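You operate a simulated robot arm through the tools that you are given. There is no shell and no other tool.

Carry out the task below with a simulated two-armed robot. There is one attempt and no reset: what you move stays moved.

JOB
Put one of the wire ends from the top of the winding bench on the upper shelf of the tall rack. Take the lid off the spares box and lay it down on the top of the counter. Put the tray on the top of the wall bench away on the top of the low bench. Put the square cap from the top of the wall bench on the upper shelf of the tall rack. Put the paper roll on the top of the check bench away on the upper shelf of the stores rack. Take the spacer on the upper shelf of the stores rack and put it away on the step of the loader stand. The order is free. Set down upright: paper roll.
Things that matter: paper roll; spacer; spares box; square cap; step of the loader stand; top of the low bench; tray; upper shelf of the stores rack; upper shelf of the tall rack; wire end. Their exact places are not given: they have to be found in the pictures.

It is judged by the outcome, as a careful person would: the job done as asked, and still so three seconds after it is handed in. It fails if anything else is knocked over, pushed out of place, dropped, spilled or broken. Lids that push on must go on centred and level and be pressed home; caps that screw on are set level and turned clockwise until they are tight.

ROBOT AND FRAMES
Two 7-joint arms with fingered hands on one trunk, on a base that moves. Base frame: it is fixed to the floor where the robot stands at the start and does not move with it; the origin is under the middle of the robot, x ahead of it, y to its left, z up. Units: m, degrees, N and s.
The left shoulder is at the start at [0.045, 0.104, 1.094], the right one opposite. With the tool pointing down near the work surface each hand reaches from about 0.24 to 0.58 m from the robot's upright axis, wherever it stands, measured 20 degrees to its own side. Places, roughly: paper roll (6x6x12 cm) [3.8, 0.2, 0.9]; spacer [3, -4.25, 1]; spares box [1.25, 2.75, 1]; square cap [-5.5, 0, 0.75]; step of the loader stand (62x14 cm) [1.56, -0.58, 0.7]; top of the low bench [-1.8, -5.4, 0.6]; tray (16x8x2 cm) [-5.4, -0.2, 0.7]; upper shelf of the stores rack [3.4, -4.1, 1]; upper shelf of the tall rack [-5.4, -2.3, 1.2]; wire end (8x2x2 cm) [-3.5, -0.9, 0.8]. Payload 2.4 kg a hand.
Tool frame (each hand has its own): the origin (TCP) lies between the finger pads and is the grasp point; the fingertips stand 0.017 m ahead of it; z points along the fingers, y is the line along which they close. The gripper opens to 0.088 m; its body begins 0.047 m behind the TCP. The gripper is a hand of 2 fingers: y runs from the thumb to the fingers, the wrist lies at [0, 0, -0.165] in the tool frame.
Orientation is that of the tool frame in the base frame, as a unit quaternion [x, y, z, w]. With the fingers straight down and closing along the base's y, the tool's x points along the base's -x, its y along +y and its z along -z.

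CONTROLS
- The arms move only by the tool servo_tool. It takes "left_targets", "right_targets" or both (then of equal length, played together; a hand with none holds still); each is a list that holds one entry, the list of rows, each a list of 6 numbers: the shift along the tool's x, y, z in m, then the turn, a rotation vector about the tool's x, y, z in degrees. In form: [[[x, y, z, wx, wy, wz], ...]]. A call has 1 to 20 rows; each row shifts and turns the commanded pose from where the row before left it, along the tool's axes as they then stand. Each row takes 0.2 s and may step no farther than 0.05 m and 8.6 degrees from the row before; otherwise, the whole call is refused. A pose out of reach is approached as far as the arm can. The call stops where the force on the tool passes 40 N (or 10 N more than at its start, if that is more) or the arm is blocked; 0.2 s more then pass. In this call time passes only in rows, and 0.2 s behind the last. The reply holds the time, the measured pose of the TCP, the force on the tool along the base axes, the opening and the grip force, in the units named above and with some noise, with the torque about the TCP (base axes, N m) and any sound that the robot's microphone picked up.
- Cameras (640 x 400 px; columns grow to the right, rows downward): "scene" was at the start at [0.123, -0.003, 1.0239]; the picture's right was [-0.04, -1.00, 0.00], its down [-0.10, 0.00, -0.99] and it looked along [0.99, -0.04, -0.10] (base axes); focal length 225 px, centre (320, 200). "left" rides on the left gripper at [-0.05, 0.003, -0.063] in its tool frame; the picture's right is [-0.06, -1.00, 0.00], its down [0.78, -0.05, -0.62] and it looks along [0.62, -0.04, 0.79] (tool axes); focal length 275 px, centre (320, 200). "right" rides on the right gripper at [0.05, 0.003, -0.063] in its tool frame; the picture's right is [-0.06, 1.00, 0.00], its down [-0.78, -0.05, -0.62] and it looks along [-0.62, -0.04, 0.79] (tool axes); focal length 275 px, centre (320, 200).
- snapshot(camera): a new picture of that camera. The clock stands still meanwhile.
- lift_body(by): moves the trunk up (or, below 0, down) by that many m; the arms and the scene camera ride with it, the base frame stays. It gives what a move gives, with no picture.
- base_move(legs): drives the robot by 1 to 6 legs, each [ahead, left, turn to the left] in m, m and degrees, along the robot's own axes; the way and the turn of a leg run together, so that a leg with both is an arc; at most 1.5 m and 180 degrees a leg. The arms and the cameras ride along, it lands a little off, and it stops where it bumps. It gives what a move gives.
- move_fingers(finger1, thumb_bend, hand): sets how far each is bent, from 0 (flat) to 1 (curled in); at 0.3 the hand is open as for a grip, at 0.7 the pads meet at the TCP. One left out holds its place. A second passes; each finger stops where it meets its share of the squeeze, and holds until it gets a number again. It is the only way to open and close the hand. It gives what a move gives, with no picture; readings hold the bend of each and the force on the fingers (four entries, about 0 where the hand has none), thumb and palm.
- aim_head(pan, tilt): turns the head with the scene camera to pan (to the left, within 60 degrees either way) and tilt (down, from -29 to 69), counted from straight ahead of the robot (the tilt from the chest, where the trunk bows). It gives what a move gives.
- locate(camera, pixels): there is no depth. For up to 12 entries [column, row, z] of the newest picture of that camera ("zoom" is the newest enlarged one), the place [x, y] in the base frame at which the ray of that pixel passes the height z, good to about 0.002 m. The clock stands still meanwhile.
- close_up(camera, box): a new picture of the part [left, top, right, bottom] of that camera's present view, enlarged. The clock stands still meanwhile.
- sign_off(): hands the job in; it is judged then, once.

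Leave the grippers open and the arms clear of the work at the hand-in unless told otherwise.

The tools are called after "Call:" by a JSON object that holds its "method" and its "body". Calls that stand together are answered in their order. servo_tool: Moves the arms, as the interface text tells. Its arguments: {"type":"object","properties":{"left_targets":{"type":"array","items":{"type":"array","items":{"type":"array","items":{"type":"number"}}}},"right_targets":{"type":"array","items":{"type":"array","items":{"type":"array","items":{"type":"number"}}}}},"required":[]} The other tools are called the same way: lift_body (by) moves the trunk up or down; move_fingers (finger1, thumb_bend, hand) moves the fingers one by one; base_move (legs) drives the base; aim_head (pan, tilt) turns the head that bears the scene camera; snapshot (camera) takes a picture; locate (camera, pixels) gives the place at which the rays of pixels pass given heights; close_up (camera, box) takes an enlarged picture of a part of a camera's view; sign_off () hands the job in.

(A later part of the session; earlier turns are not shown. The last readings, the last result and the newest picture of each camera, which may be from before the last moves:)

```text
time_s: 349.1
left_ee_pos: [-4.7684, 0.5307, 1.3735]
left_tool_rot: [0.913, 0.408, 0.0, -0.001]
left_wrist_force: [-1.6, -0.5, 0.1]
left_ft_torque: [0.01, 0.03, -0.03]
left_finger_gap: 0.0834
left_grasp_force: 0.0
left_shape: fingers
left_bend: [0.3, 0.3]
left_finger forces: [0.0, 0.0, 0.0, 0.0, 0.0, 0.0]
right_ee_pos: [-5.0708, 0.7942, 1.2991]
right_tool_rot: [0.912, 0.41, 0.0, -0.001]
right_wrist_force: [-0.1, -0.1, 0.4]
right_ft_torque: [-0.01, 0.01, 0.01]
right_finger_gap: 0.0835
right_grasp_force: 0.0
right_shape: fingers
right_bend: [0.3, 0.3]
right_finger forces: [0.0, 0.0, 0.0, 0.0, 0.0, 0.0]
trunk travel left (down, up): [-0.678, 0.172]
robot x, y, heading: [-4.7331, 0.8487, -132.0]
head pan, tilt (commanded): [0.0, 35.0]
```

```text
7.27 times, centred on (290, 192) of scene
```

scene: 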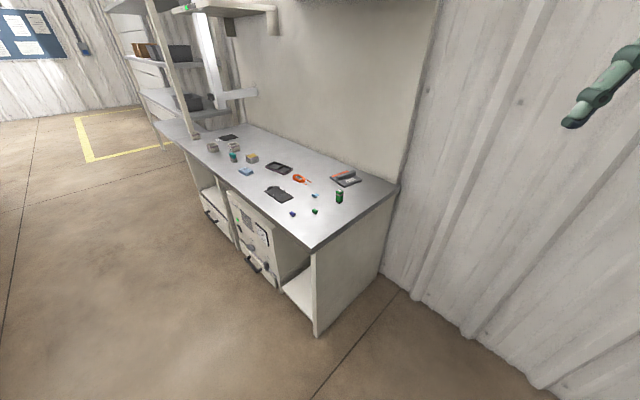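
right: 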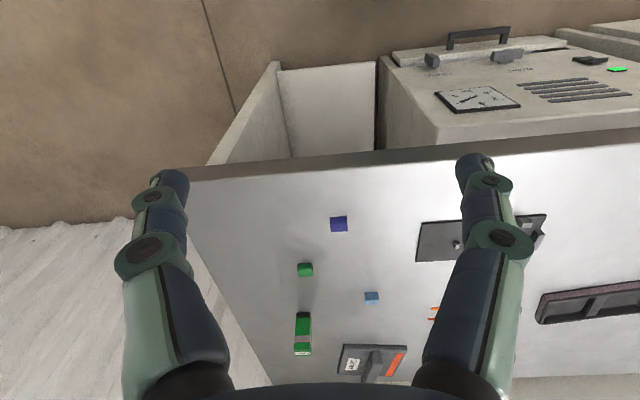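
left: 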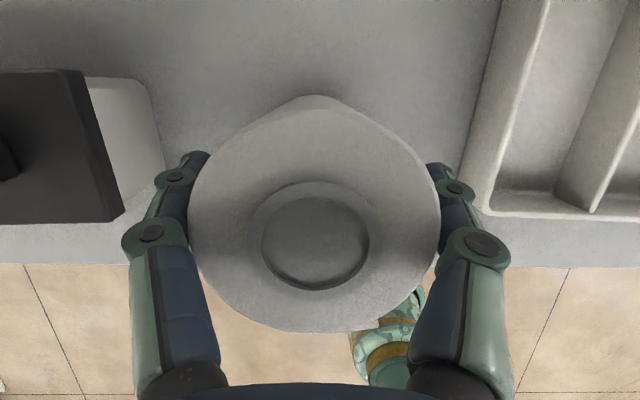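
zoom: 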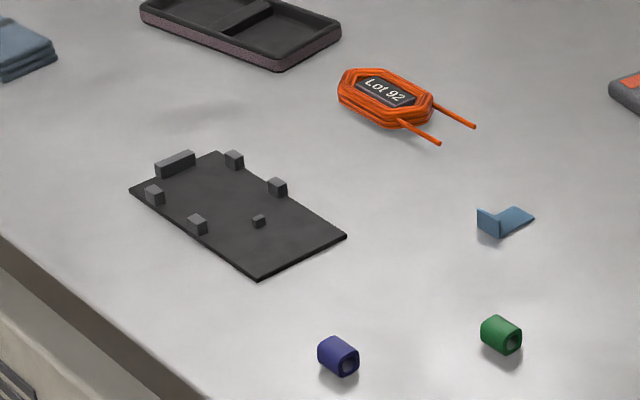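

The names stay unclear, so I get a much closer frontal view of those two tubes: I move north of the bench end, face -y and lower the trunk.

Call:
{"method": "base_move", "body": {"legs": [[0, 0, 42], [0, -0.42, 0]]}}

Call:
{"method": "lift_body", "body": {"by": -0.38}}

Call:
{"method": "aim_head", "body": {"pan": 0, "tilt": 20}}

Call:
{"method": "snapshot", "body": {"camera": "scene"}}

```text
time_s: 353.6
left_ee_pos: [-4.9705, 0.5877, 1.3751]
left_tool_rot: [0.702, 0.712, 0.0, 0.0]
left_wrist_force: [0.3, 0.1, 0.4]
left_ft_torque: [-0.01, 0.0, -0.05]
left_finger_gap: 0.0836
left_grasp_force: 0.1
left_shape: fingers
left_bend: [0.3, 0.3]
left_finger forces: [0.0, 0.0, 0.0, 0.0, 0.0, 0.0]
right_ee_pos: [-5.3716, 0.5755, 1.2985]
right_tool_rot: [0.7, 0.714, -0.001, 0.0]
right_wrist_force: [0.0, 0.2, 0.3]
right_ft_torque: [-0.02, 0.0, 0.02]
right_finger_gap: 0.0833
right_grasp_force: 0.2
right_shape: fingers
right_bend: [0.3, 0.3]
right_finger forces: [0.0, 0.0, 0.1, 0.1, 0.0, 0.0]
trunk travel left (down, up): [-0.678, 0.172]
robot x, y, heading: [-5.1609, 0.8421, -89.4]
head pan, tilt (commanded): [0.0, 35.0]
```

```text
time_s: 357.3
left_ee_pos: [-4.9696, 0.5863, 0.9943]
left_tool_rot: [0.702, 0.713, 0.0, 0.0]
left_wrist_force: [0.2, 0.2, 0.2]
left_ft_torque: [0.0, 0.01, 0.0]
left_finger_gap: 0.0833
left_grasp_force: 0.2
left_shape: fingers
left_bend: [0.3, 0.3]
left_finger forces: [0.0, 0.0, 0.1, 0.0, 0.0, 0.0]
right_ee_pos: [-5.3713, 0.5745, 0.919]
right_tool_rot: [0.7, 0.714, 0.0, -0.001]
right_wrist_force: [0.5, 0.3, 0.3]
right_ft_torque: [0.01, -0.01, -0.02]
right_finger_gap: 0.0835
right_grasp_force: 0.0
right_shape: fingers
right_bend: [0.3, 0.3]
right_finger forces: [0.1, 0.0, 0.1, 0.0, 0.0, 0.1]
trunk travel left (down, up): [-0.298, 0.552]
robot x, y, heading: [-5.1602, 0.8448, -89.1]
head pan, tilt (commanded): [0.0, 35.0]
```

```text
time_s: 358.1
left_ee_pos: [-4.9697, 0.5868, 0.9952]
left_tool_rot: [0.702, 0.712, 0.0, 0.0]
left_wrist_force: [-0.4, -0.2, -0.6]
left_ft_torque: [-0.05, -0.04, 0.02]
left_finger_gap: 0.0836
left_grasp_force: 0.0
left_shape: fingers
left_bend: [0.3, 0.3]
left_finger forces: [0.0, 0.0, 0.1, 0.1, 0.0, 0.0]
right_ee_pos: [-5.3695, 0.5746, 0.919]
right_tool_rot: [0.7, 0.715, 0.0, -0.001]
right_wrist_force: [0.2, 0.7, -0.4]
right_ft_torque: [-0.02, 0.01, 0.0]
right_finger_gap: 0.0833
right_grasp_force: 0.0
right_shape: fingers
right_bend: [0.3, 0.3]
right_finger forces: [0.0, 0.0, 0.0, 0.1, 0.0, 0.1]
trunk travel left (down, up): [-0.298, 0.552]
robot x, y, heading: [-5.1579, 0.8458, -89.3]
head pan, tilt (commanded): [0.0, 20.0]
```

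```text
taken
```

scene: 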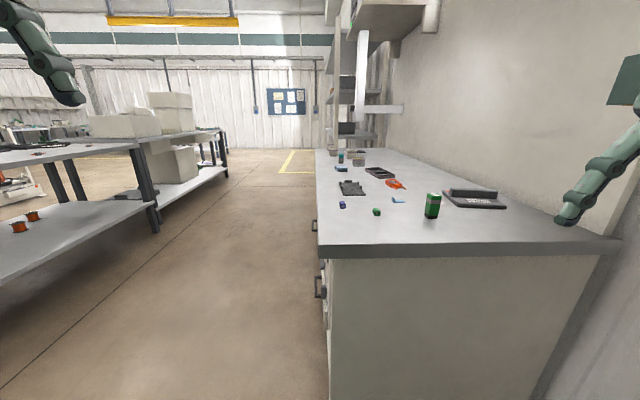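

Call:
{"method": "close_up", "body": {"camera": "scene", "box": [336, 200, 352, 210]}}

Call:
{"method": "close_up", "body": {"camera": "scene", "box": [369, 207, 385, 217]}}

Call:
{"method": "close_up", "body": {"camera": "scene", "box": [430, 170, 520, 225]}}

Call:
{"method": "close_up", "body": {"camera": "scene", "box": [389, 193, 405, 207]}}

```text
16.00 times, centred on (344, 205) of scene
```

zoom: 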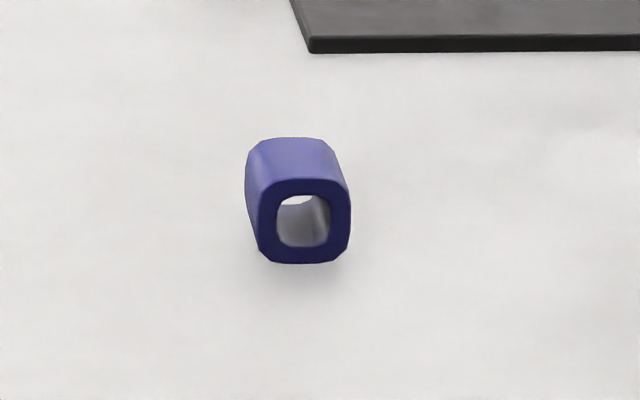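

```text
16.00 times, centred on (377, 212) of scene
```

zoom: 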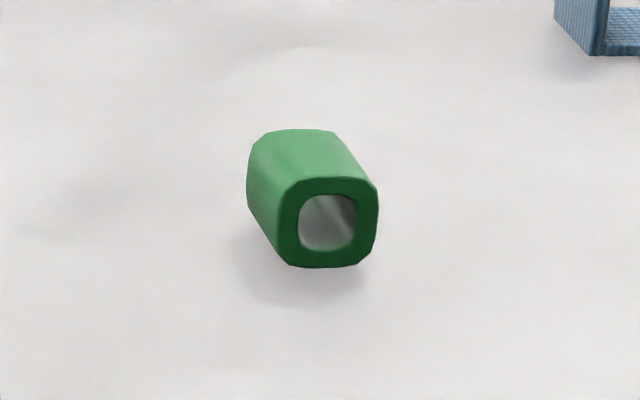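

```text
7.11 times, centred on (475, 198) of scene
```

zoom: 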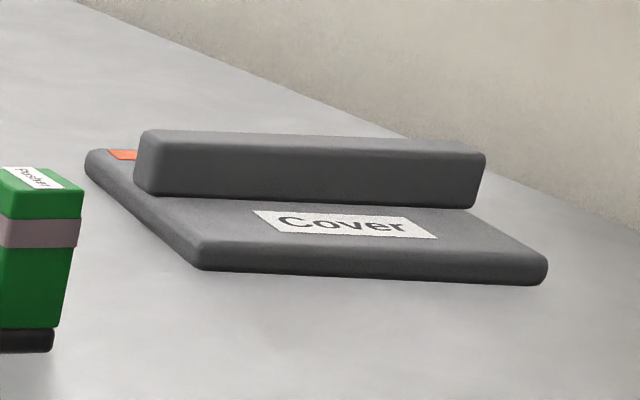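

```text
16.00 times, centred on (397, 200) of scene
```

zoom: 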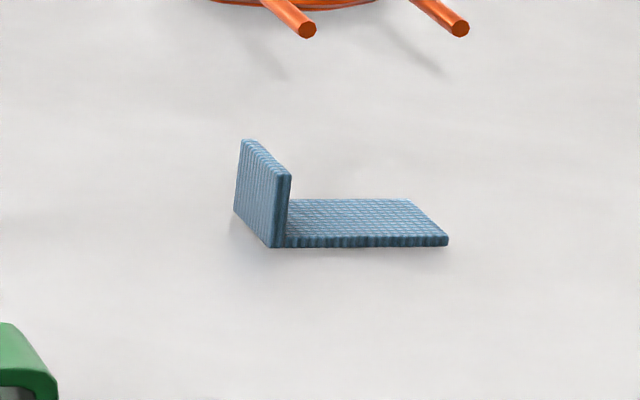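

I check the area right around (-5.5, 0) for anything bench-coloured that I might have missed.

Call:
{"method": "close_up", "body": {"camera": "scene", "box": [380, 165, 476, 215]}}

Call:
{"method": "close_up", "body": {"camera": "scene", "box": [320, 145, 416, 205]}}

```text
6.67 times, centred on (428, 190) of scene
```

zoom: 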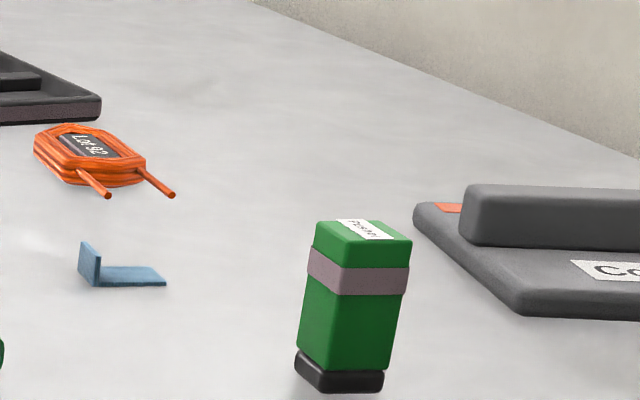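

```text
6.67 times, centred on (368, 175) of scene
```

zoom: 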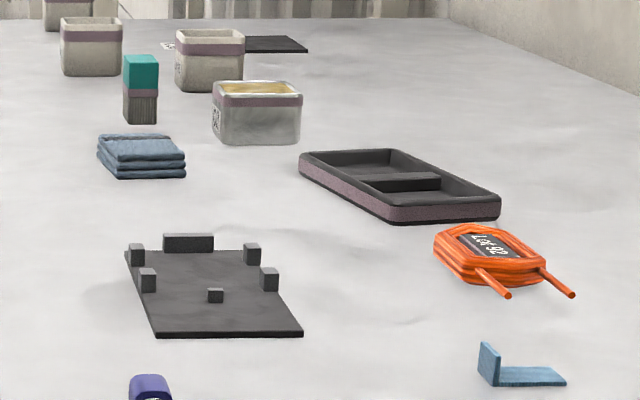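

Nothing else there. The only square, cap-like single piece in that area is the 12×12 cm plate with a bar handle (labelled "Cover"), centred near (-5.58, 0.10), which matches the given rough place (-5.5, 0). I take that as the square cap. It lies 0.26 m from the bench's north end, so I'll reach it from there with the left hand, facing -x.

Call:
{"method": "base_move", "body": {"legs": [[0, 0, -90.7], [0.12, 0.17, 0]]}}

Call:
{"method": "aim_head", "body": {"pan": 45, "tilt": 35}}

Call:
{"method": "snapshot", "body": {"camera": "scene"}}

```text
time_s: 363.5
left_ee_pos: [-5.5341, 0.4842, 0.9953]
left_tool_rot: [1.0, 0.006, 0.0, 0.0]
left_wrist_force: [-0.2, -0.1, -0.6]
left_ft_torque: [0.03, 0.0, 0.01]
left_finger_gap: 0.0834
left_grasp_force: 0.1
left_shape: fingers
left_bend: [0.3, 0.3]
left_finger forces: [0.0, 0.0, 0.1, 0.1, 0.0, 0.0]
right_ee_pos: [-5.5449, 0.8849, 0.9192]
right_tool_rot: [1.0, 0.009, 0.0, -0.001]
right_wrist_force: [-0.4, 0.2, 0.7]
right_ft_torque: [-0.01, -0.01, -0.02]
right_finger_gap: 0.0834
right_grasp_force: 0.0
right_shape: fingers
right_bend: [0.3, 0.3]
right_finger forces: [0.1, 0.1, 0.0, 0.1, 0.0, 0.1]
trunk travel left (down, up): [-0.298, 0.552]
robot x, y, heading: [-5.2807, 0.6731, -179.3]
head pan, tilt (commanded): [0.0, 20.0]
```

```text
time_s: 364.6
left_ee_pos: [-5.5348, 0.4841, 0.9938]
left_tool_rot: [1.0, 0.006, 0.0, 0.0]
left_wrist_force: [-0.1, 0.2, -1.3]
left_ft_torque: [-0.02, -0.02, -0.01]
left_finger_gap: 0.0835
left_grasp_force: 0.0
left_shape: fingers
left_bend: [0.3, 0.3]
left_finger forces: [0.0, 0.0, 0.0, 0.0, 0.0, 0.0]
right_ee_pos: [-5.5441, 0.8854, 0.9198]
right_tool_rot: [1.0, 0.008, 0.0, -0.001]
right_wrist_force: [0.4, -0.1, -0.3]
right_ft_torque: [-0.02, -0.01, 0.0]
right_finger_gap: 0.0834
right_grasp_force: 0.1
right_shape: fingers
right_bend: [0.3, 0.3]
right_finger forces: [0.0, 0.0, 0.0, 0.1, 0.0, 0.0]
trunk travel left (down, up): [-0.298, 0.552]
robot x, y, heading: [-5.2757, 0.673, -179.2]
head pan, tilt (commanded): [45.0, 35.0]
```

```text
taken
```

scene: 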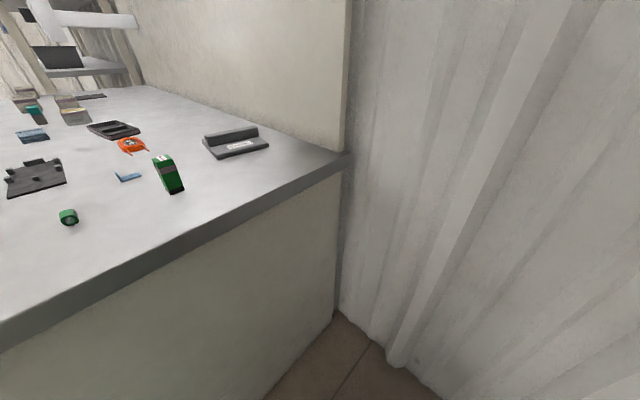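

The square plate is at (235,140). I zoom and locate its handle.

Call:
{"method": "close_up", "body": {"camera": "scene", "box": [190, 115, 286, 175]}}

Call:
{"method": "locate", "body": {"camera": "zoom", "pixels": [[98, 102, 0.79], [98, 102, 0.8], [448, 70, 0.79], [462, 100, 0.79], [105, 140, 0.79], [470, 105, 0.8], [175, 295, 0.74], [535, 225, 0.74], [80, 175, 0.74], [535, 215, 0.75], [175, 280, 0.75]]}}

```text
6.67 times, centred on (238, 145) of scene
```

zoom: 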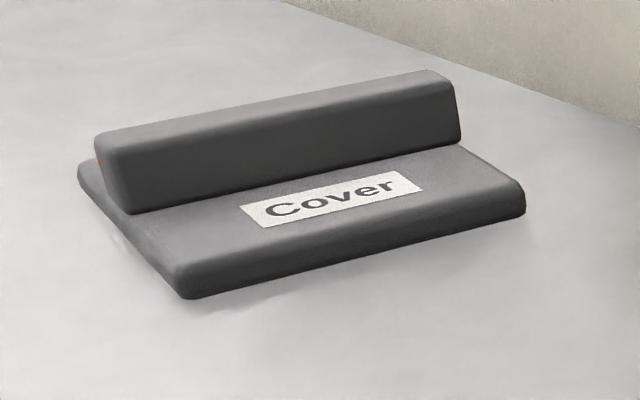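

```text
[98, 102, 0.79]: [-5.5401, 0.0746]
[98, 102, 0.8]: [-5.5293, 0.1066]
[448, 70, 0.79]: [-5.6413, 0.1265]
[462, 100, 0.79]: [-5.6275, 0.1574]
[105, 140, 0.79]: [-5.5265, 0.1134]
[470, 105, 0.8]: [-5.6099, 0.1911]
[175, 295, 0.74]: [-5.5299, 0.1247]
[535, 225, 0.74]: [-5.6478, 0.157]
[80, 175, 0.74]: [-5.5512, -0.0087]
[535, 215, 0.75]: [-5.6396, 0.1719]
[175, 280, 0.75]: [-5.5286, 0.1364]
```

The plate is turned ~7° and its handle bar runs along x. I bring the base slightly closer (5 cm ahead, 4 cm left), lower the trunk 0.1 and tilt the left hand 35° so that it reaches.

Call:
{"method": "base_move", "body": {"legs": [[0.05, 0.04, 0]]}}

Call:
{"method": "lift_body", "body": {"by": -0.08}}

Call:
{"method": "servo_tool", "body": {"left_targets": [[[0, 0, 0, 0, -8, 0], [0, 0, 0, 0, -8, 0], [0, 0, 0, 0, -8, 0], [0, 0, 0, 0, -8, 0]]]}}

Call:
{"method": "snapshot", "body": {"camera": "scene"}}

```text
time_s: 365.6
left_ee_pos: [-5.5821, 0.4438, 0.9951]
left_tool_rot: [1.0, 0.005, 0.0, -0.001]
left_wrist_force: [0.6, 0.9, -0.1]
left_ft_torque: [0.02, -0.02, -0.01]
left_finger_gap: 0.0835
left_grasp_force: 0.1
left_shape: fingers
left_bend: [0.3, 0.3]
left_finger forces: [0.0, 0.1, 0.0, 0.1, 0.0, 0.1]
right_ee_pos: [-5.5916, 0.8435, 0.9195]
right_tool_rot: [1.0, 0.008, 0.001, -0.001]
right_wrist_force: [0.0, 0.2, -0.2]
right_ft_torque: [0.02, 0.02, -0.01]
right_finger_gap: 0.0837
right_grasp_force: 0.1
right_shape: fingers
right_bend: [0.3, 0.3]
right_finger forces: [0.0, 0.0, 0.1, 0.0, 0.0, 0.1]
trunk travel left (down, up): [-0.298, 0.552]
robot x, y, heading: [-5.3226, 0.6295, -179.3]
head pan, tilt (commanded): [45.0, 35.0]
```

```text
time_s: 366.8
left_ee_pos: [-5.5817, 0.4435, 0.9138]
left_tool_rot: [1.0, 0.005, 0.0, 0.0]
left_wrist_force: [-0.9, -0.2, -0.2]
left_ft_torque: [0.01, 0.02, -0.01]
left_finger_gap: 0.0836
left_grasp_force: 0.0
left_shape: fingers
left_bend: [0.3, 0.3]
left_finger forces: [0.1, 0.0, 0.0, 0.1, 0.0, 0.0]
right_ee_pos: [-5.594, 0.8448, 0.836]
right_tool_rot: [1.0, 0.008, 0.011, 0.0]
right_wrist_force: [0.2, -0.3, 0.4]
right_ft_torque: [-0.01, 0.01, 0.01]
right_finger_gap: 0.0836
right_grasp_force: 0.0
right_shape: fingers
right_bend: [0.3, 0.3]
right_finger forces: [0.0, 0.0, 0.0, 0.0, 0.1, 0.0]
trunk travel left (down, up): [-0.218, 0.632]
robot x, y, heading: [-5.3242, 0.632, -179.4]
head pan, tilt (commanded): [45.0, 35.0]
```

```text
time_s: 367.8
left_ee_pos: [-5.6544, 0.4346, 0.9569]
left_tool_rot: [0.961, 0.006, -0.275, 0.002]
left_wrist_force: [-0.9, 0.0, -0.5]
left_ft_torque: [-0.01, 0.02, 0.03]
left_finger_gap: 0.0832
left_grasp_force: 0.1
left_shape: fingers
left_bend: [0.3, 0.3]
left_finger forces: [0.0, 0.1, 0.0, 0.0, 0.0, 0.0]
left hand out of reach, approached as far as the arm can: row 1, 2, 3, 4
right_ee_pos: [-5.5938, 0.8445, 0.8357]
right_tool_rot: [1.0, 0.008, 0.011, 0.0]
right_wrist_force: [0.2, 0.2, -0.1]
right_ft_torque: [0.02, 0.02, 0.01]
right_finger_gap: 0.0834
right_grasp_force: 0.1
right_shape: fingers
right_bend: [0.3, 0.3]
right_finger forces: [0.0, 0.0, 0.0, 0.0, 0.1, 0.0]
trunk travel left (down, up): [-0.218, 0.632]
robot x, y, heading: [-5.3244, 0.6328, -179.4]
head pan, tilt (commanded): [45.0, 35.0]
```

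```text
taken
```

scene: 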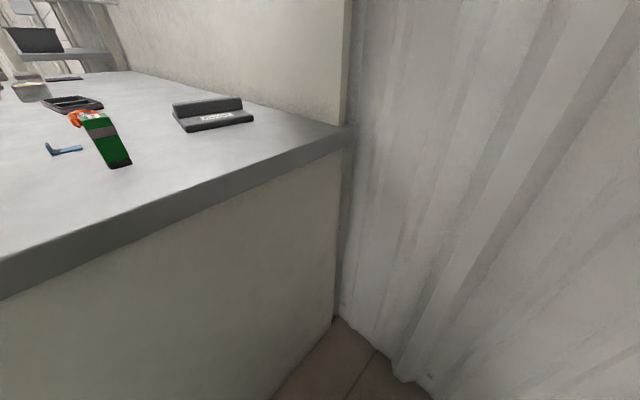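

The arm was too folded at that spot. I swing the left hand over the bench along -y at height, step by step.

Call:
{"method": "servo_tool", "body": {"left_targets": [[[0, 0.045, 0, 0, 0, 0], [0, 0.045, 0, 0, 0, 0], [0, 0.045, 0, 0, 0, 0], [0, 0.045, 0, 0, 0, 0]]]}}

Call:
{"method": "snapshot", "body": {"camera": "scene"}}

Call:
{"method": "snapshot", "body": {"camera": "left"}}

```text
time_s: 368.8
left_ee_pos: [-5.6509, 0.255, 0.9573]
left_tool_rot: [0.961, 0.005, -0.276, 0.001]
left_wrist_force: [0.3, -0.3, 0.2]
left_ft_torque: [-0.01, -0.01, -0.01]
left_finger_gap: 0.0835
left_grasp_force: 0.1
left_shape: fingers
left_bend: [0.3, 0.3]
left_finger forces: [0.1, 0.0, 0.0, 0.0, 0.0, 0.0]
right_ee_pos: [-5.5941, 0.8441, 0.8357]
right_tool_rot: [1.0, 0.008, 0.011, 0.0]
right_wrist_force: [0.5, -0.8, -0.2]
right_ft_torque: [-0.05, 0.03, 0.01]
right_finger_gap: 0.0836
right_grasp_force: 0.1
right_shape: fingers
right_bend: [0.3, 0.3]
right_finger forces: [0.0, 0.1, 0.0, 0.0, 0.1, 0.0]
trunk travel left (down, up): [-0.218, 0.632]
robot x, y, heading: [-5.3188, 0.6287, -179.5]
head pan, tilt (commanded): [45.0, 35.0]
```

```text
taken
```

scene: 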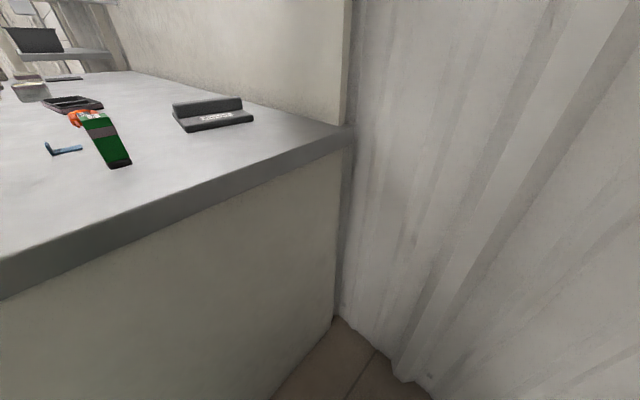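

```text
taken
```

left: 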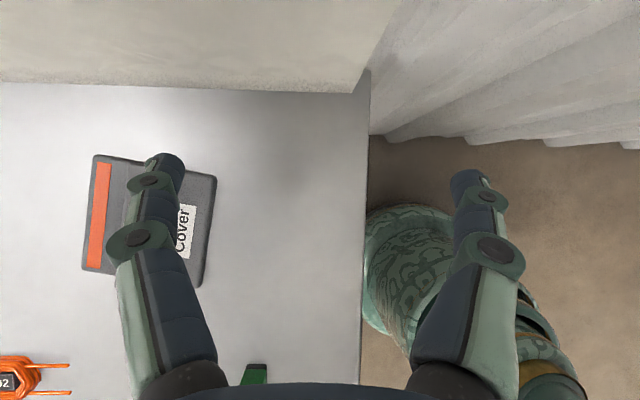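

The left camera now looks straight down on the plate. I locate its corners.

Call:
{"method": "locate", "body": {"camera": "left", "pixels": [[95, 154, 0.755], [217, 176, 0.755], [199, 287, 0.755], [80, 269, 0.755], [366, 95, 0.74], [350, 92, 0.74], [254, 375, 0.82]]}}

Call:
{"method": "close_up", "body": {"camera": "left", "box": [70, 140, 230, 300]}}

```text
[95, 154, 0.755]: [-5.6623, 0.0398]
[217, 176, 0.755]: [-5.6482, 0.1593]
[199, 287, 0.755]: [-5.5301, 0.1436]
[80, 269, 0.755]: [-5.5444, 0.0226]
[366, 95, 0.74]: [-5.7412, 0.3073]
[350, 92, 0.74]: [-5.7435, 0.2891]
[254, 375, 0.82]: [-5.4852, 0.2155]
```

```text
2.50 times, centred on (150, 220) of left
```

zoom: 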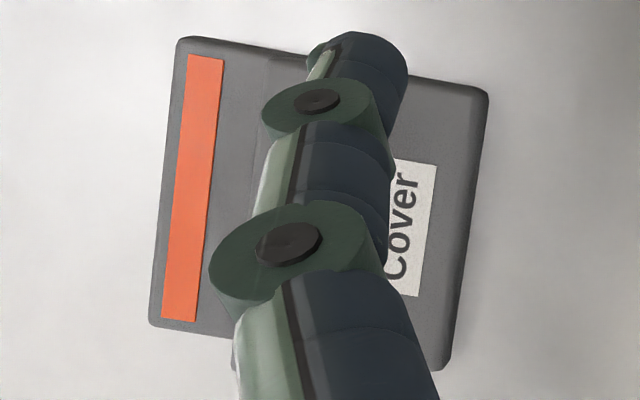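

The plate's centre is (-5.596, 0.091), turned -7°. I turn the hand to match and move above the handle's centre at z≈0.83.

Call:
{"method": "servo_tool", "body": {"left_targets": [[[0, 0, 0, 3.5, 0, 5.7], [0.026, 0.0313, 0.0137, 0, 0, 0], [0.026, 0.0313, 0.0137, 0, 0, 0], [0.026, 0.0313, 0.0137, 0, 0, 0], [0.026, 0.0313, 0.0137, 0, 0, 0], [0.026, 0.0313, 0.0137, 0, 0, 0]]]}}

Call:
{"method": "snapshot", "body": {"camera": "left"}}

Call:
{"method": "snapshot", "body": {"camera": "scene"}}

```text
time_s: 370.2
left_ee_pos: [-5.5953, 0.0866, 0.8313]
left_tool_rot: [0.96, -0.051, -0.275, -0.015]
left_wrist_force: [-0.2, -0.5, 0.5]
left_ft_torque: [0.02, -0.01, 0.0]
left_finger_gap: 0.0835
left_grasp_force: 0.1
left_shape: fingers
left_bend: [0.3, 0.3]
left_finger forces: [0.0, 0.0, 0.0, 0.0, 0.0, 0.0]
right_ee_pos: [-5.5942, 0.8452, 0.8351]
right_tool_rot: [1.0, 0.008, 0.011, 0.0]
right_wrist_force: [-0.1, 0.0, 0.5]
right_ft_torque: [0.0, 0.01, 0.05]
right_finger_gap: 0.0834
right_grasp_force: 0.1
right_shape: fingers
right_bend: [0.3, 0.3]
right_finger forces: [0.0, 0.0, 0.0, 0.0, 0.1, 0.0]
trunk travel left (down, up): [-0.218, 0.632]
robot x, y, heading: [-5.3211, 0.6345, -179.5]
head pan, tilt (commanded): [45.0, 35.0]
```

```text
taken
```

left: 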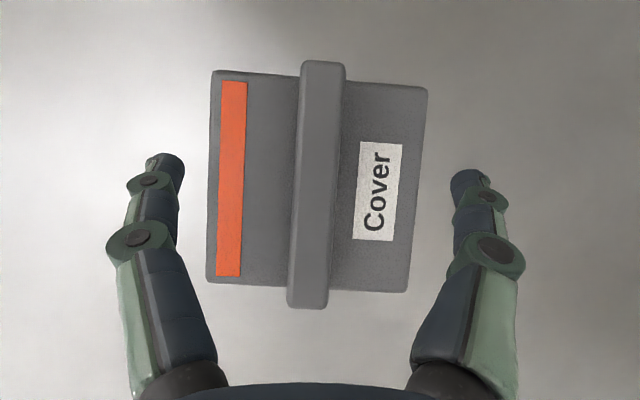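

```text
taken
```

scene: 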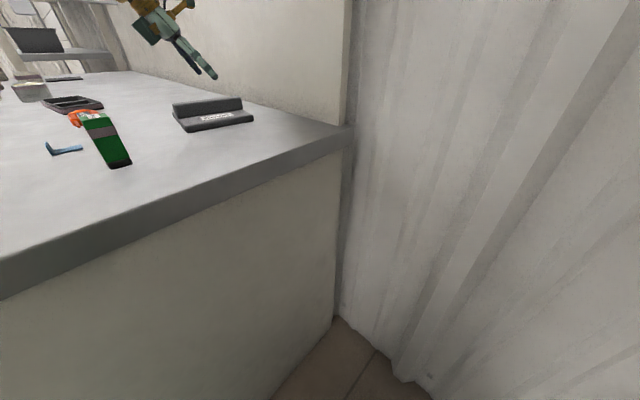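

The handle sits right between the fingers. I locate its centre line and the top's likely height.

Call:
{"method": "locate", "body": {"camera": "left", "pixels": [[322, 62, 0.78], [308, 306, 0.78], [322, 62, 0.77], [308, 306, 0.77], [212, 71, 0.755], [428, 90, 0.755], [406, 290, 0.755], [206, 282, 0.755]]}}

```text
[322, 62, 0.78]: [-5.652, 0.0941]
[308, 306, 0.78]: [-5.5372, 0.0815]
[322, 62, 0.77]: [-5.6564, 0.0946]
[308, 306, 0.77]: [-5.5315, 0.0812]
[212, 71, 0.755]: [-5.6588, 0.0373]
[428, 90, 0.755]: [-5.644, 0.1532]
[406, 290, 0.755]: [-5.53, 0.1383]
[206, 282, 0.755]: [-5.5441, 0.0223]
```

The TCP is over the handle's middle. I descend straight down 6.2 cm and close.

Call:
{"method": "servo_tool", "body": {"left_targets": [[[0.0159, 0, 0.0254, 0, 0, 0], [0.0133, 0, 0.0212, 0, 0, 0], [0.0037, 0, 0.0059, 0, 0, 0]]]}}

Call:
{"method": "snapshot", "body": {"camera": "left"}}

```text
time_s: 371.0
left_ee_pos: [-5.5933, 0.0902, 0.7688]
left_tool_rot: [0.96, -0.051, -0.275, -0.014]
left_wrist_force: [0.1, 0.3, 3.2]
left_ft_torque: [-0.02, 0.01, -0.01]
left_finger_gap: 0.0839
left_grasp_force: 1.5
left_shape: fingers
left_bend: [0.3, 0.3]
left_finger forces: [1.1, 0.0, 0.1, 0.1, 1.0, 0.1]
right_ee_pos: [-5.594, 0.844, 0.8345]
right_tool_rot: [1.0, 0.008, 0.012, 0.0]
right_wrist_force: [0.8, 0.3, 0.0]
right_ft_torque: [-0.02, 0.01, 0.04]
right_finger_gap: 0.0836
right_grasp_force: 0.0
right_shape: fingers
right_bend: [0.3, 0.3]
right_finger forces: [0.0, 0.0, 0.1, 0.1, 0.0, 0.0]
trunk travel left (down, up): [-0.218, 0.632]
robot x, y, heading: [-5.3238, 0.6287, -179.5]
head pan, tilt (commanded): [45.0, 35.0]
```

```text
taken
```

left: 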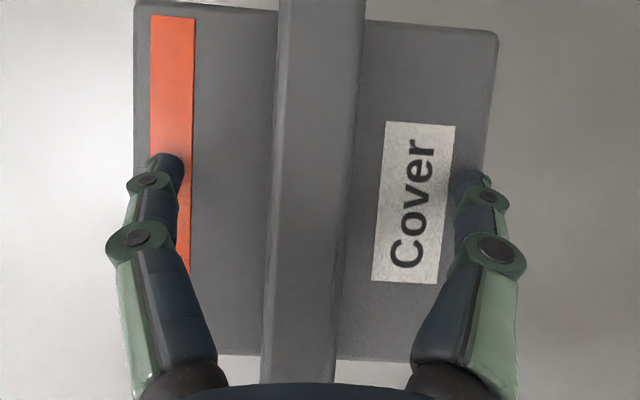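

The fingertips just touch the plate (3 N). I raise 3 mm and close the left fingers.

Call:
{"method": "servo_tool", "body": {"left_targets": [[[-0.0019, 0, -0.003, 0, 0, 0]]]}}

Call:
{"method": "move_fingers", "body": {"hand": "left", "finger1": 0.75, "thumb_bend": 0.75}}

Call:
{"method": "snapshot", "body": {"camera": "left"}}

```text
time_s: 371.4
left_ee_pos: [-5.5949, 0.0912, 0.7723]
left_tool_rot: [0.96, -0.052, -0.275, -0.015]
left_wrist_force: [-0.1, -0.2, -0.3]
left_ft_torque: [0.03, 0.01, -0.02]
left_finger_gap: 0.084
left_grasp_force: 0.0
left_shape: fingers
left_bend: [0.3, 0.3]
left_finger forces: [0.0, 0.1, 0.1, 0.1, 0.1, 0.0]
right_ee_pos: [-5.5941, 0.8444, 0.8358]
right_tool_rot: [1.0, 0.008, 0.012, 0.0]
right_wrist_force: [-0.5, 0.2, 0.4]
right_ft_torque: [0.01, -0.05, 0.02]
right_finger_gap: 0.0838
right_grasp_force: 0.1
right_shape: fingers
right_bend: [0.3, 0.3]
right_finger forces: [0.0, 0.0, 0.0, 0.0, 0.0, 0.0]
trunk travel left (down, up): [-0.218, 0.632]
robot x, y, heading: [-5.3229, 0.6298, -179.1]
head pan, tilt (commanded): [45.0, 35.0]
```

```text
time_s: 372.4
left_ee_pos: [-5.5952, 0.0904, 0.7715]
left_tool_rot: [0.96, -0.051, -0.275, -0.015]
left_wrist_force: [-1.4, -0.5, 5.4]
left_ft_torque: [-0.12, 0.08, -0.03]
left_finger_gap: 0.0133
left_grasp_force: 9.2
left_shape: fingers
left_bend: [0.68, 0.67]
left_finger forces: [11.2, 0.1, 0.0, 0.1, 7.3, 0.1]
right_ee_pos: [-5.5941, 0.8449, 0.8347]
right_tool_rot: [1.0, 0.008, 0.012, 0.0]
right_wrist_force: [0.3, -0.7, -0.1]
right_ft_torque: [-0.01, 0.0, -0.03]
right_finger_gap: 0.0836
right_grasp_force: 0.1
right_shape: fingers
right_bend: [0.3, 0.3]
right_finger forces: [0.0, 0.0, 0.0, 0.1, 0.0, 0.1]
trunk travel left (down, up): [-0.218, 0.632]
robot x, y, heading: [-5.3225, 0.6342, -179.5]
head pan, tilt (commanded): [45.0, 35.0]
```

```text
taken
```

left: 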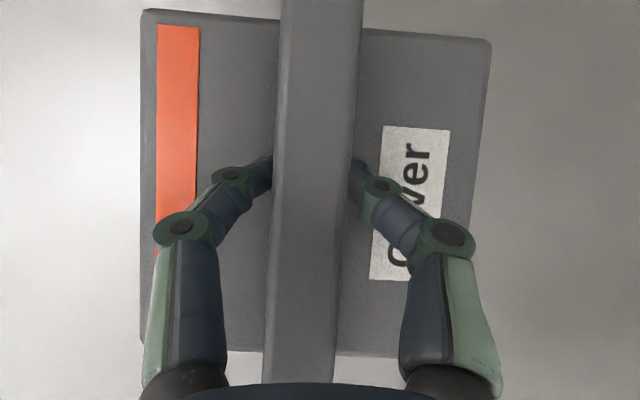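

Gripped (9 N). I lift 4 cm slowly and look.

Call:
{"method": "servo_tool", "body": {"left_targets": [[[-0.0053, 0, -0.0085, 0, 0, 0], [-0.0053, 0, -0.0085, 0, 0, 0], [-0.0106, 0, -0.017, 0, 0, 0]]]}}

Call:
{"method": "snapshot", "body": {"camera": "scene"}}

Call:
{"method": "close_up", "body": {"camera": "scene", "box": [130, 40, 290, 140]}}

```text
time_s: 373.2
left_ee_pos: [-5.5979, 0.09, 0.8095]
left_tool_rot: [0.96, -0.051, -0.275, -0.015]
left_wrist_force: [-0.4, -0.1, -0.3]
left_ft_torque: [-0.03, 0.0, -0.01]
left_finger_gap: 0.0128
left_grasp_force: 6.5
left_shape: fingers
left_bend: [0.68, 0.67]
left_finger forces: [6.8, 0.1, 0.0, 0.0, 6.9, 0.1]
right_ee_pos: [-5.5936, 0.845, 0.8358]
right_tool_rot: [1.0, 0.007, 0.011, 0.0]
right_wrist_force: [0.2, 0.2, 0.9]
right_ft_torque: [0.01, 0.02, 0.02]
right_finger_gap: 0.0836
right_grasp_force: 0.0
right_shape: fingers
right_bend: [0.3, 0.3]
right_finger forces: [0.0, 0.0, 0.1, 0.0, 0.1, 0.0]
trunk travel left (down, up): [-0.218, 0.632]
robot x, y, heading: [-5.3238, 0.627, -179.4]
head pan, tilt (commanded): [45.0, 35.0]
```

```text
taken
```

scene: 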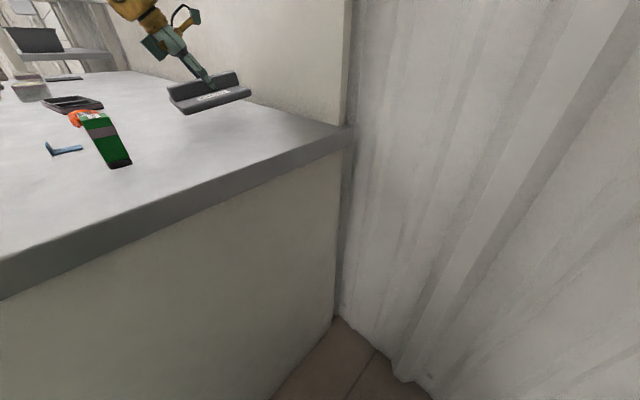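

```text
4.00 times, centred on (210, 90) of scene
```

zoom: 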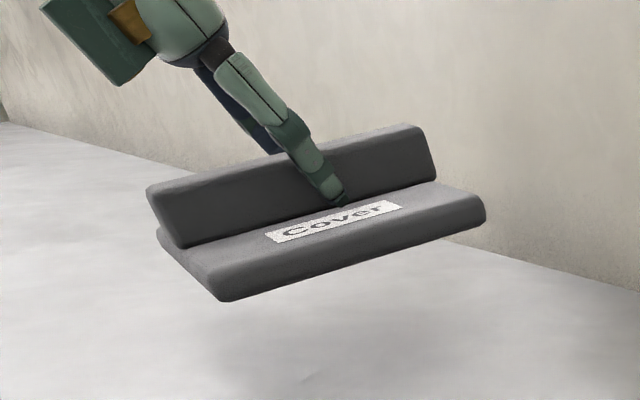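

The plate is held level. I lift it 14 cm higher and back the base away from the wall, so the plate passes high above the bench's things.

Call:
{"method": "servo_tool", "body": {"left_targets": [[[-0.0212, 0, -0.034, 0, 0, 0], [-0.0212, 0, -0.034, 0, 0, 0], [-0.0212, 0, -0.034, 0, 0, 0], [-0.0106, 0, -0.017, 0, 0, 0]]]}}

Call:
{"method": "base_move", "body": {"legs": [[-0.75, 0, 0]]}}

Call:
{"method": "aim_head", "body": {"pan": 35, "tilt": 25}}

Call:
{"method": "snapshot", "body": {"camera": "scene"}}

```text
time_s: 374.2
left_ee_pos: [-5.5972, 0.0896, 0.9501]
left_tool_rot: [0.96, -0.05, -0.274, -0.014]
left_wrist_force: [0.5, -0.7, -1.6]
left_ft_torque: [-0.02, -0.01, 0.0]
left_finger_gap: 0.0132
left_grasp_force: 6.6
left_shape: fingers
left_bend: [0.68, 0.67]
left_finger forces: [6.7, 0.0, 0.1, 0.0, 6.8, 0.1]
right_ee_pos: [-5.5942, 0.8458, 0.8344]
right_tool_rot: [1.0, 0.008, 0.012, 0.0]
right_wrist_force: [-0.2, 0.3, -0.1]
right_ft_torque: [-0.05, 0.0, -0.02]
right_finger_gap: 0.0837
right_grasp_force: 0.1
right_shape: fingers
right_bend: [0.3, 0.3]
right_finger forces: [0.1, 0.1, 0.1, 0.0, 0.1, 0.0]
trunk travel left (down, up): [-0.218, 0.632]
robot x, y, heading: [-5.3248, 0.6317, -179.8]
head pan, tilt (commanded): [45.0, 35.0]
```

```text
time_s: 378.2
left_ee_pos: [-4.8536, 0.0975, 0.9506]
left_tool_rot: [0.96, -0.053, -0.275, -0.015]
left_wrist_force: [0.8, 0.4, -1.4]
left_ft_torque: [0.0, 0.01, -0.01]
left_finger_gap: 0.013
left_grasp_force: 6.7
left_shape: fingers
left_bend: [0.68, 0.67]
left_finger forces: [6.8, 0.0, 0.0, 0.0, 6.8, 0.0]
right_ee_pos: [-4.8473, 0.8514, 0.8346]
right_tool_rot: [1.0, 0.006, 0.012, -0.001]
right_wrist_force: [0.7, -0.7, 0.0]
right_ft_torque: [-0.03, -0.03, 0.01]
right_finger_gap: 0.0833
right_grasp_force: 0.1
right_shape: fingers
right_bend: [0.3, 0.3]
right_finger forces: [0.0, 0.1, 0.0, 0.1, 0.0, 0.1]
trunk travel left (down, up): [-0.218, 0.632]
robot x, y, heading: [-4.5763, 0.6361, -179.5]
head pan, tilt (commanded): [45.0, 35.0]
```

```text
time_s: 378.9
left_ee_pos: [-4.8529, 0.0969, 0.9511]
left_tool_rot: [0.96, -0.053, -0.276, -0.016]
left_wrist_force: [0.1, -0.5, -2.2]
left_ft_torque: [0.01, 0.0, 0.0]
left_finger_gap: 0.0131
left_grasp_force: 7.1
left_shape: fingers
left_bend: [0.68, 0.67]
left_finger forces: [6.8, 0.0, 0.0, 0.1, 6.8, 0.1]
right_ee_pos: [-4.8466, 0.8517, 0.8356]
right_tool_rot: [1.0, 0.005, 0.011, 0.0]
right_wrist_force: [-0.2, 0.3, -0.3]
right_ft_torque: [0.0, -0.02, 0.0]
right_finger_gap: 0.0833
right_grasp_force: 0.1
right_shape: fingers
right_bend: [0.3, 0.3]
right_finger forces: [0.0, 0.0, 0.1, 0.1, 0.1, 0.1]
trunk travel left (down, up): [-0.218, 0.632]
robot x, y, heading: [-4.5763, 0.6386, -179.8]
head pan, tilt (commanded): [35.0, 25.0]
```

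```text
taken
```

scene: 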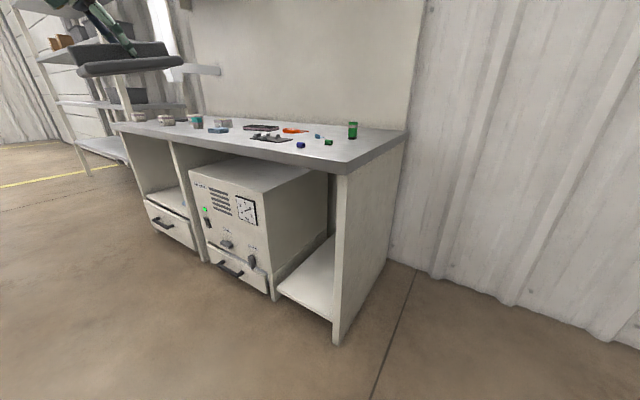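

I bring the held plate in front of the robot, raise the trunk by 0.38, and strafe south to view the tall rack.

Call:
{"method": "servo_tool", "body": {"left_targets": [[[0, -0.045, 0, 0, 0, 0], [0, -0.045, 0, 0, 0, 0], [0, -0.045, 0, 0, 0, 0], [-0.03, -0.03, 0.018, 0, 0, 0], [-0.03, -0.03, 0.018, 0, 0, 0]]]}}

Call:
{"method": "lift_body", "body": {"by": 0.38}}

Call:
{"method": "base_move", "body": {"legs": [[-0.12, 0, 0], [0, 1.3, 0], [0, 1.2, 0]]}}

Call:
{"method": "aim_head", "body": {"pan": 0, "tilt": 15}}

Call:
{"method": "snapshot", "body": {"camera": "scene"}}

```text
time_s: 380.1
left_ee_pos: [-4.9007, 0.2983, 0.9533]
left_tool_rot: [0.96, -0.053, -0.275, -0.015]
left_wrist_force: [-0.3, 0.1, -1.9]
left_ft_torque: [-0.02, 0.04, 0.01]
left_finger_gap: 0.0131
left_grasp_force: 6.7
left_shape: fingers
left_bend: [0.68, 0.67]
left_finger forces: [6.8, 0.0, 0.0, 0.0, 6.7, 0.0]
right_ee_pos: [-4.8467, 0.8508, 0.8355]
right_tool_rot: [1.0, 0.005, 0.011, -0.001]
right_wrist_force: [0.2, -0.3, -0.5]
right_ft_torque: [-0.04, -0.02, 0.01]
right_finger_gap: 0.0833
right_grasp_force: 0.0
right_shape: fingers
right_bend: [0.3, 0.3]
right_finger forces: [0.0, 0.1, 0.0, 0.1, 0.1, 0.0]
trunk travel left (down, up): [-0.218, 0.632]
robot x, y, heading: [-4.5763, 0.6394, -179.7]
head pan, tilt (commanded): [35.0, 25.0]
```

```text
time_s: 383.8
left_ee_pos: [-4.9011, 0.2977, 1.3322]
left_tool_rot: [0.96, -0.054, -0.275, -0.016]
left_wrist_force: [-0.2, -0.2, -1.5]
left_ft_torque: [0.0, 0.0, 0.0]
left_finger_gap: 0.0128
left_grasp_force: 6.3
left_shape: fingers
left_bend: [0.68, 0.67]
left_finger forces: [6.9, 0.0, 0.0, 0.0, 6.7, 0.1]
right_ee_pos: [-4.8458, 0.8503, 1.2144]
right_tool_rot: [1.0, 0.005, 0.01, 0.0]
right_wrist_force: [-0.2, -0.2, -0.4]
right_ft_torque: [0.02, -0.03, -0.01]
right_finger_gap: 0.0836
right_grasp_force: 0.0
right_shape: fingers
right_bend: [0.3, 0.3]
right_finger forces: [0.0, 0.0, 0.0, 0.0, 0.0, 0.0]
trunk travel left (down, up): [-0.598, 0.252]
robot x, y, heading: [-4.5773, 0.6366, -179.9]
head pan, tilt (commanded): [35.0, 25.0]
```

```text
time_s: 396.8
left_ee_pos: [-4.8383, -2.1774, 1.332]
left_tool_rot: [0.958, -0.078, -0.275, -0.022]
left_wrist_force: [-0.4, 0.7, -1.7]
left_ft_torque: [-0.01, 0.01, 0.02]
left_finger_gap: 0.0131
left_grasp_force: 7.1
left_shape: fingers
left_bend: [0.68, 0.67]
left_finger forces: [6.8, 0.0, 0.0, 0.0, 6.8, 0.0]
right_ee_pos: [-4.7552, -1.6289, 1.2157]
right_tool_rot: [1.0, -0.021, 0.011, -0.001]
right_wrist_force: [-0.2, 0.2, 0.0]
right_ft_torque: [-0.01, -0.03, -0.01]
right_finger_gap: 0.0836
right_grasp_force: 0.1
right_shape: fingers
right_bend: [0.3, 0.3]
right_finger forces: [0.0, 0.0, 0.0, 0.1, 0.0, 0.0]
trunk travel left (down, up): [-0.598, 0.252]
robot x, y, heading: [-4.4961, -1.8561, 177.1]
head pan, tilt (commanded): [35.0, 25.0]
```

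```text
time_s: 397.9
left_ee_pos: [-4.839, -2.177, 1.3321]
left_tool_rot: [0.958, -0.079, -0.274, -0.023]
left_wrist_force: [0.0, 0.1, -1.6]
left_ft_torque: [0.0, 0.0, 0.0]
left_finger_gap: 0.0132
left_grasp_force: 6.5
left_shape: fingers
left_bend: [0.68, 0.67]
left_finger forces: [6.9, 0.0, 0.1, 0.1, 6.8, 0.0]
right_ee_pos: [-4.7553, -1.6285, 1.216]
right_tool_rot: [1.0, -0.021, 0.011, 0.0]
right_wrist_force: [-0.9, 0.6, -0.3]
right_ft_torque: [0.01, 0.01, -0.01]
right_finger_gap: 0.0836
right_grasp_force: 0.1
right_shape: fingers
right_bend: [0.3, 0.3]
right_finger forces: [0.0, 0.0, 0.1, 0.0, 0.0, 0.0]
trunk travel left (down, up): [-0.598, 0.252]
robot x, y, heading: [-4.497, -1.8548, 177.4]
head pan, tilt (commanded): [0.0, 15.0]
```

```text
taken
```

scene: 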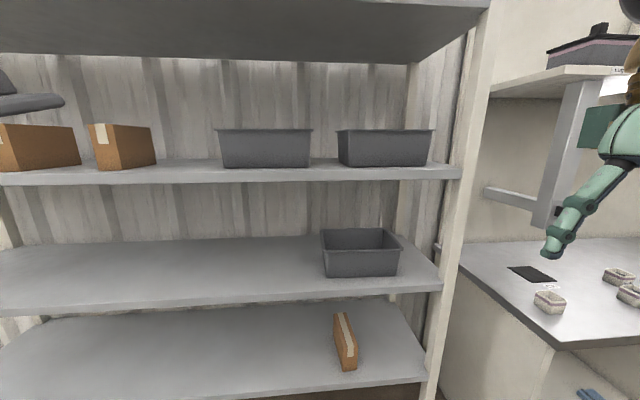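

The tall rack's upper shelf (z≈1.2) holds two brown boxes and two grey bins. I look further left along it.

Call:
{"method": "aim_head", "body": {"pan": 45, "tilt": 10}}

Call:
{"method": "snapshot", "body": {"camera": "scene"}}

Call:
{"method": "locate", "body": {"camera": "scene", "pixels": [[320, 200, 1.2], [400, 200, 1.2], [200, 200, 1.2]]}}

```text
time_s: 399.0
left_ee_pos: [-4.8396, -2.1773, 1.3324]
left_tool_rot: [0.958, -0.079, -0.275, -0.022]
left_wrist_force: [-0.3, 0.4, -1.8]
left_ft_torque: [0.04, 0.02, 0.01]
left_finger_gap: 0.0127
left_grasp_force: 6.9
left_shape: fingers
left_bend: [0.68, 0.67]
left_finger forces: [6.8, 0.0, 0.1, 0.0, 6.8, 0.0]
right_ee_pos: [-4.7549, -1.6282, 1.2155]
right_tool_rot: [1.0, -0.021, 0.011, 0.001]
right_wrist_force: [0.7, -0.4, 0.4]
right_ft_torque: [0.01, 0.02, -0.03]
right_finger_gap: 0.0835
right_grasp_force: 0.0
right_shape: fingers
right_bend: [0.3, 0.3]
right_finger forces: [0.0, 0.0, 0.0, 0.1, 0.0, 0.0]
trunk travel left (down, up): [-0.598, 0.252]
robot x, y, heading: [-4.4991, -1.8534, 177.4]
head pan, tilt (commanded): [45.0, 10.0]
```

```text
taken
```

scene: 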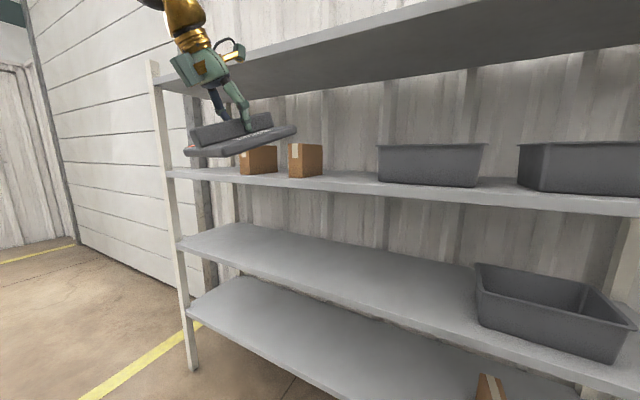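

```text
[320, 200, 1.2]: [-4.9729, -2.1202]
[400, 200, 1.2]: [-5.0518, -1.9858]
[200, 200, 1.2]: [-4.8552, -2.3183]
```

No further hints here; the square plate stays my choice. I look straight at the upper shelf to measure the gap between the second brown box and the first bin.

Call:
{"method": "aim_head", "body": {"pan": 10, "tilt": 15}}

Call:
{"method": "snapshot", "body": {"camera": "scene"}}

Call:
{"method": "locate", "body": {"camera": "scene", "pixels": [[300, 178, 1.2], [300, 178, 1.21], [300, 178, 1.19], [256, 165, 1.2], [190, 168, 1.2], [350, 165, 1.2], [376, 163, 1.2]]}}

Call:
{"method": "close_up", "body": {"camera": "scene", "box": [0, 20, 320, 220]}}

```text
time_s: 400.0
left_ee_pos: [-4.8389, -2.1773, 1.3322]
left_tool_rot: [0.958, -0.079, -0.274, -0.023]
left_wrist_force: [0.2, 0.8, -2.4]
left_ft_torque: [0.03, 0.02, 0.01]
left_finger_gap: 0.013
left_grasp_force: 6.8
left_shape: fingers
left_bend: [0.68, 0.67]
left_finger forces: [6.8, 0.0, 0.0, 0.1, 6.8, 0.0]
right_ee_pos: [-4.7554, -1.6287, 1.216]
right_tool_rot: [1.0, -0.021, 0.012, 0.0]
right_wrist_force: [0.2, 0.4, 0.3]
right_ft_torque: [-0.02, -0.01, -0.01]
right_finger_gap: 0.0834
right_grasp_force: 0.1
right_shape: fingers
right_bend: [0.3, 0.3]
right_finger forces: [0.1, 0.0, 0.0, 0.1, 0.0, 0.0]
trunk travel left (down, up): [-0.598, 0.252]
robot x, y, heading: [-4.4977, -1.8554, 177.2]
head pan, tilt (commanded): [10.0, 15.0]
```

```text
taken
```

scene: 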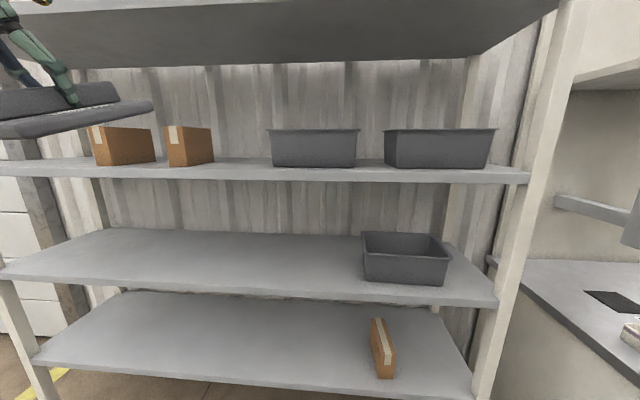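

```text
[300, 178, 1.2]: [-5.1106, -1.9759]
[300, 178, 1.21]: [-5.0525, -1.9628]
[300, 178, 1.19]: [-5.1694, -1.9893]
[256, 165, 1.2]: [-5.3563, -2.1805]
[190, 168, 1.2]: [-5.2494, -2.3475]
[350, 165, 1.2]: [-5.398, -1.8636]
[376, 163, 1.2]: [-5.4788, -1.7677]
```

```text
2.00 times, centred on (160, 120) of scene
```

zoom: 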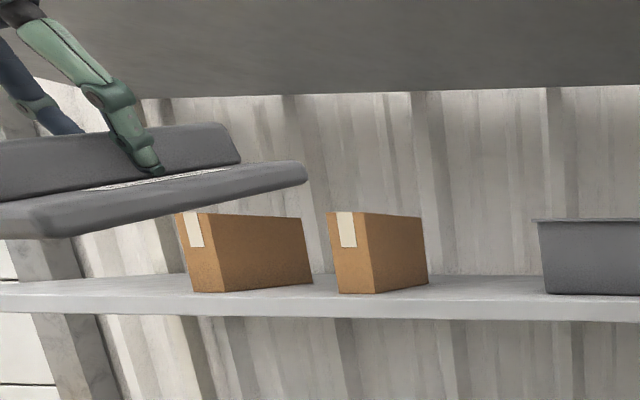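

I raise the trunk by 0.2 to see the shelf's surface better.

Call:
{"method": "lift_body", "body": {"by": 0.2}}

Call:
{"method": "aim_head", "body": {"pan": 10, "tilt": 25}}

Call:
{"method": "snapshot", "body": {"camera": "scene"}}

Call:
{"method": "close_up", "body": {"camera": "scene", "box": [60, 80, 380, 280]}}

```text
time_s: 402.1
left_ee_pos: [-4.8389, -2.1777, 1.5324]
left_tool_rot: [0.958, -0.079, -0.275, -0.022]
left_wrist_force: [-0.2, -0.3, -1.0]
left_ft_torque: [-0.02, 0.01, -0.04]
left_finger_gap: 0.0128
left_grasp_force: 6.8
left_shape: fingers
left_bend: [0.68, 0.67]
left_finger forces: [6.8, 0.0, 0.0, 0.0, 6.8, 0.0]
right_ee_pos: [-4.7549, -1.6298, 1.414]
right_tool_rot: [1.0, -0.021, 0.012, 0.001]
right_wrist_force: [0.1, -0.5, 0.9]
right_ft_torque: [-0.02, 0.05, -0.05]
right_finger_gap: 0.0833
right_grasp_force: 0.1
right_shape: fingers
right_bend: [0.3, 0.3]
right_finger forces: [0.0, 0.1, 0.0, 0.0, 0.0, 0.1]
trunk travel left (down, up): [-0.798, 0.052]
robot x, y, heading: [-4.4982, -1.8578, 177.2]
head pan, tilt (commanded): [10.0, 15.0]
```

```text
time_s: 402.9
left_ee_pos: [-4.8387, -2.1778, 1.5321]
left_tool_rot: [0.958, -0.079, -0.275, -0.022]
left_wrist_force: [-1.3, -0.7, -2.3]
left_ft_torque: [0.0, -0.02, 0.01]
left_finger_gap: 0.013
left_grasp_force: 6.1
left_shape: fingers
left_bend: [0.68, 0.67]
left_finger forces: [6.8, 0.0, 0.1, 0.0, 6.8, 0.0]
right_ee_pos: [-4.7551, -1.6298, 1.4148]
right_tool_rot: [1.0, -0.021, 0.011, 0.0]
right_wrist_force: [0.4, 0.1, 0.0]
right_ft_torque: [0.02, 0.03, 0.01]
right_finger_gap: 0.0834
right_grasp_force: 0.0
right_shape: fingers
right_bend: [0.3, 0.3]
right_finger forces: [0.1, 0.1, 0.0, 0.0, 0.1, 0.0]
trunk travel left (down, up): [-0.798, 0.052]
robot x, y, heading: [-4.4951, -1.8578, 177.1]
head pan, tilt (commanded): [10.0, 25.0]
```

```text
taken
```

scene: 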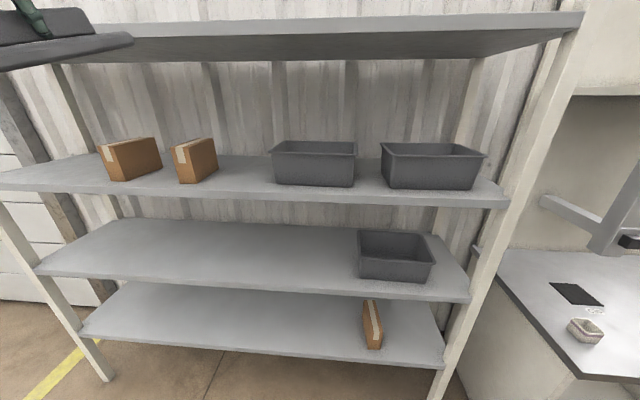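

```text
2.00 times, centred on (220, 180) of scene
```

zoom: 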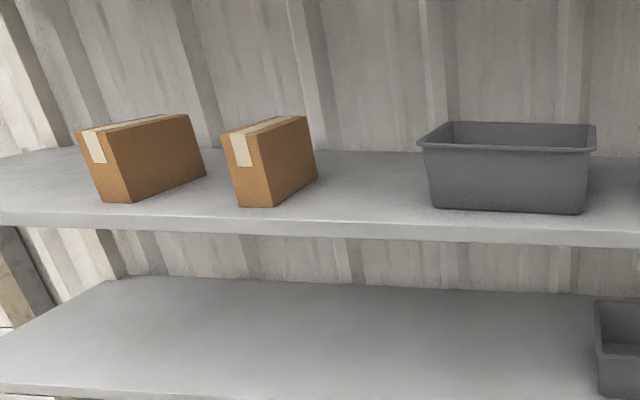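

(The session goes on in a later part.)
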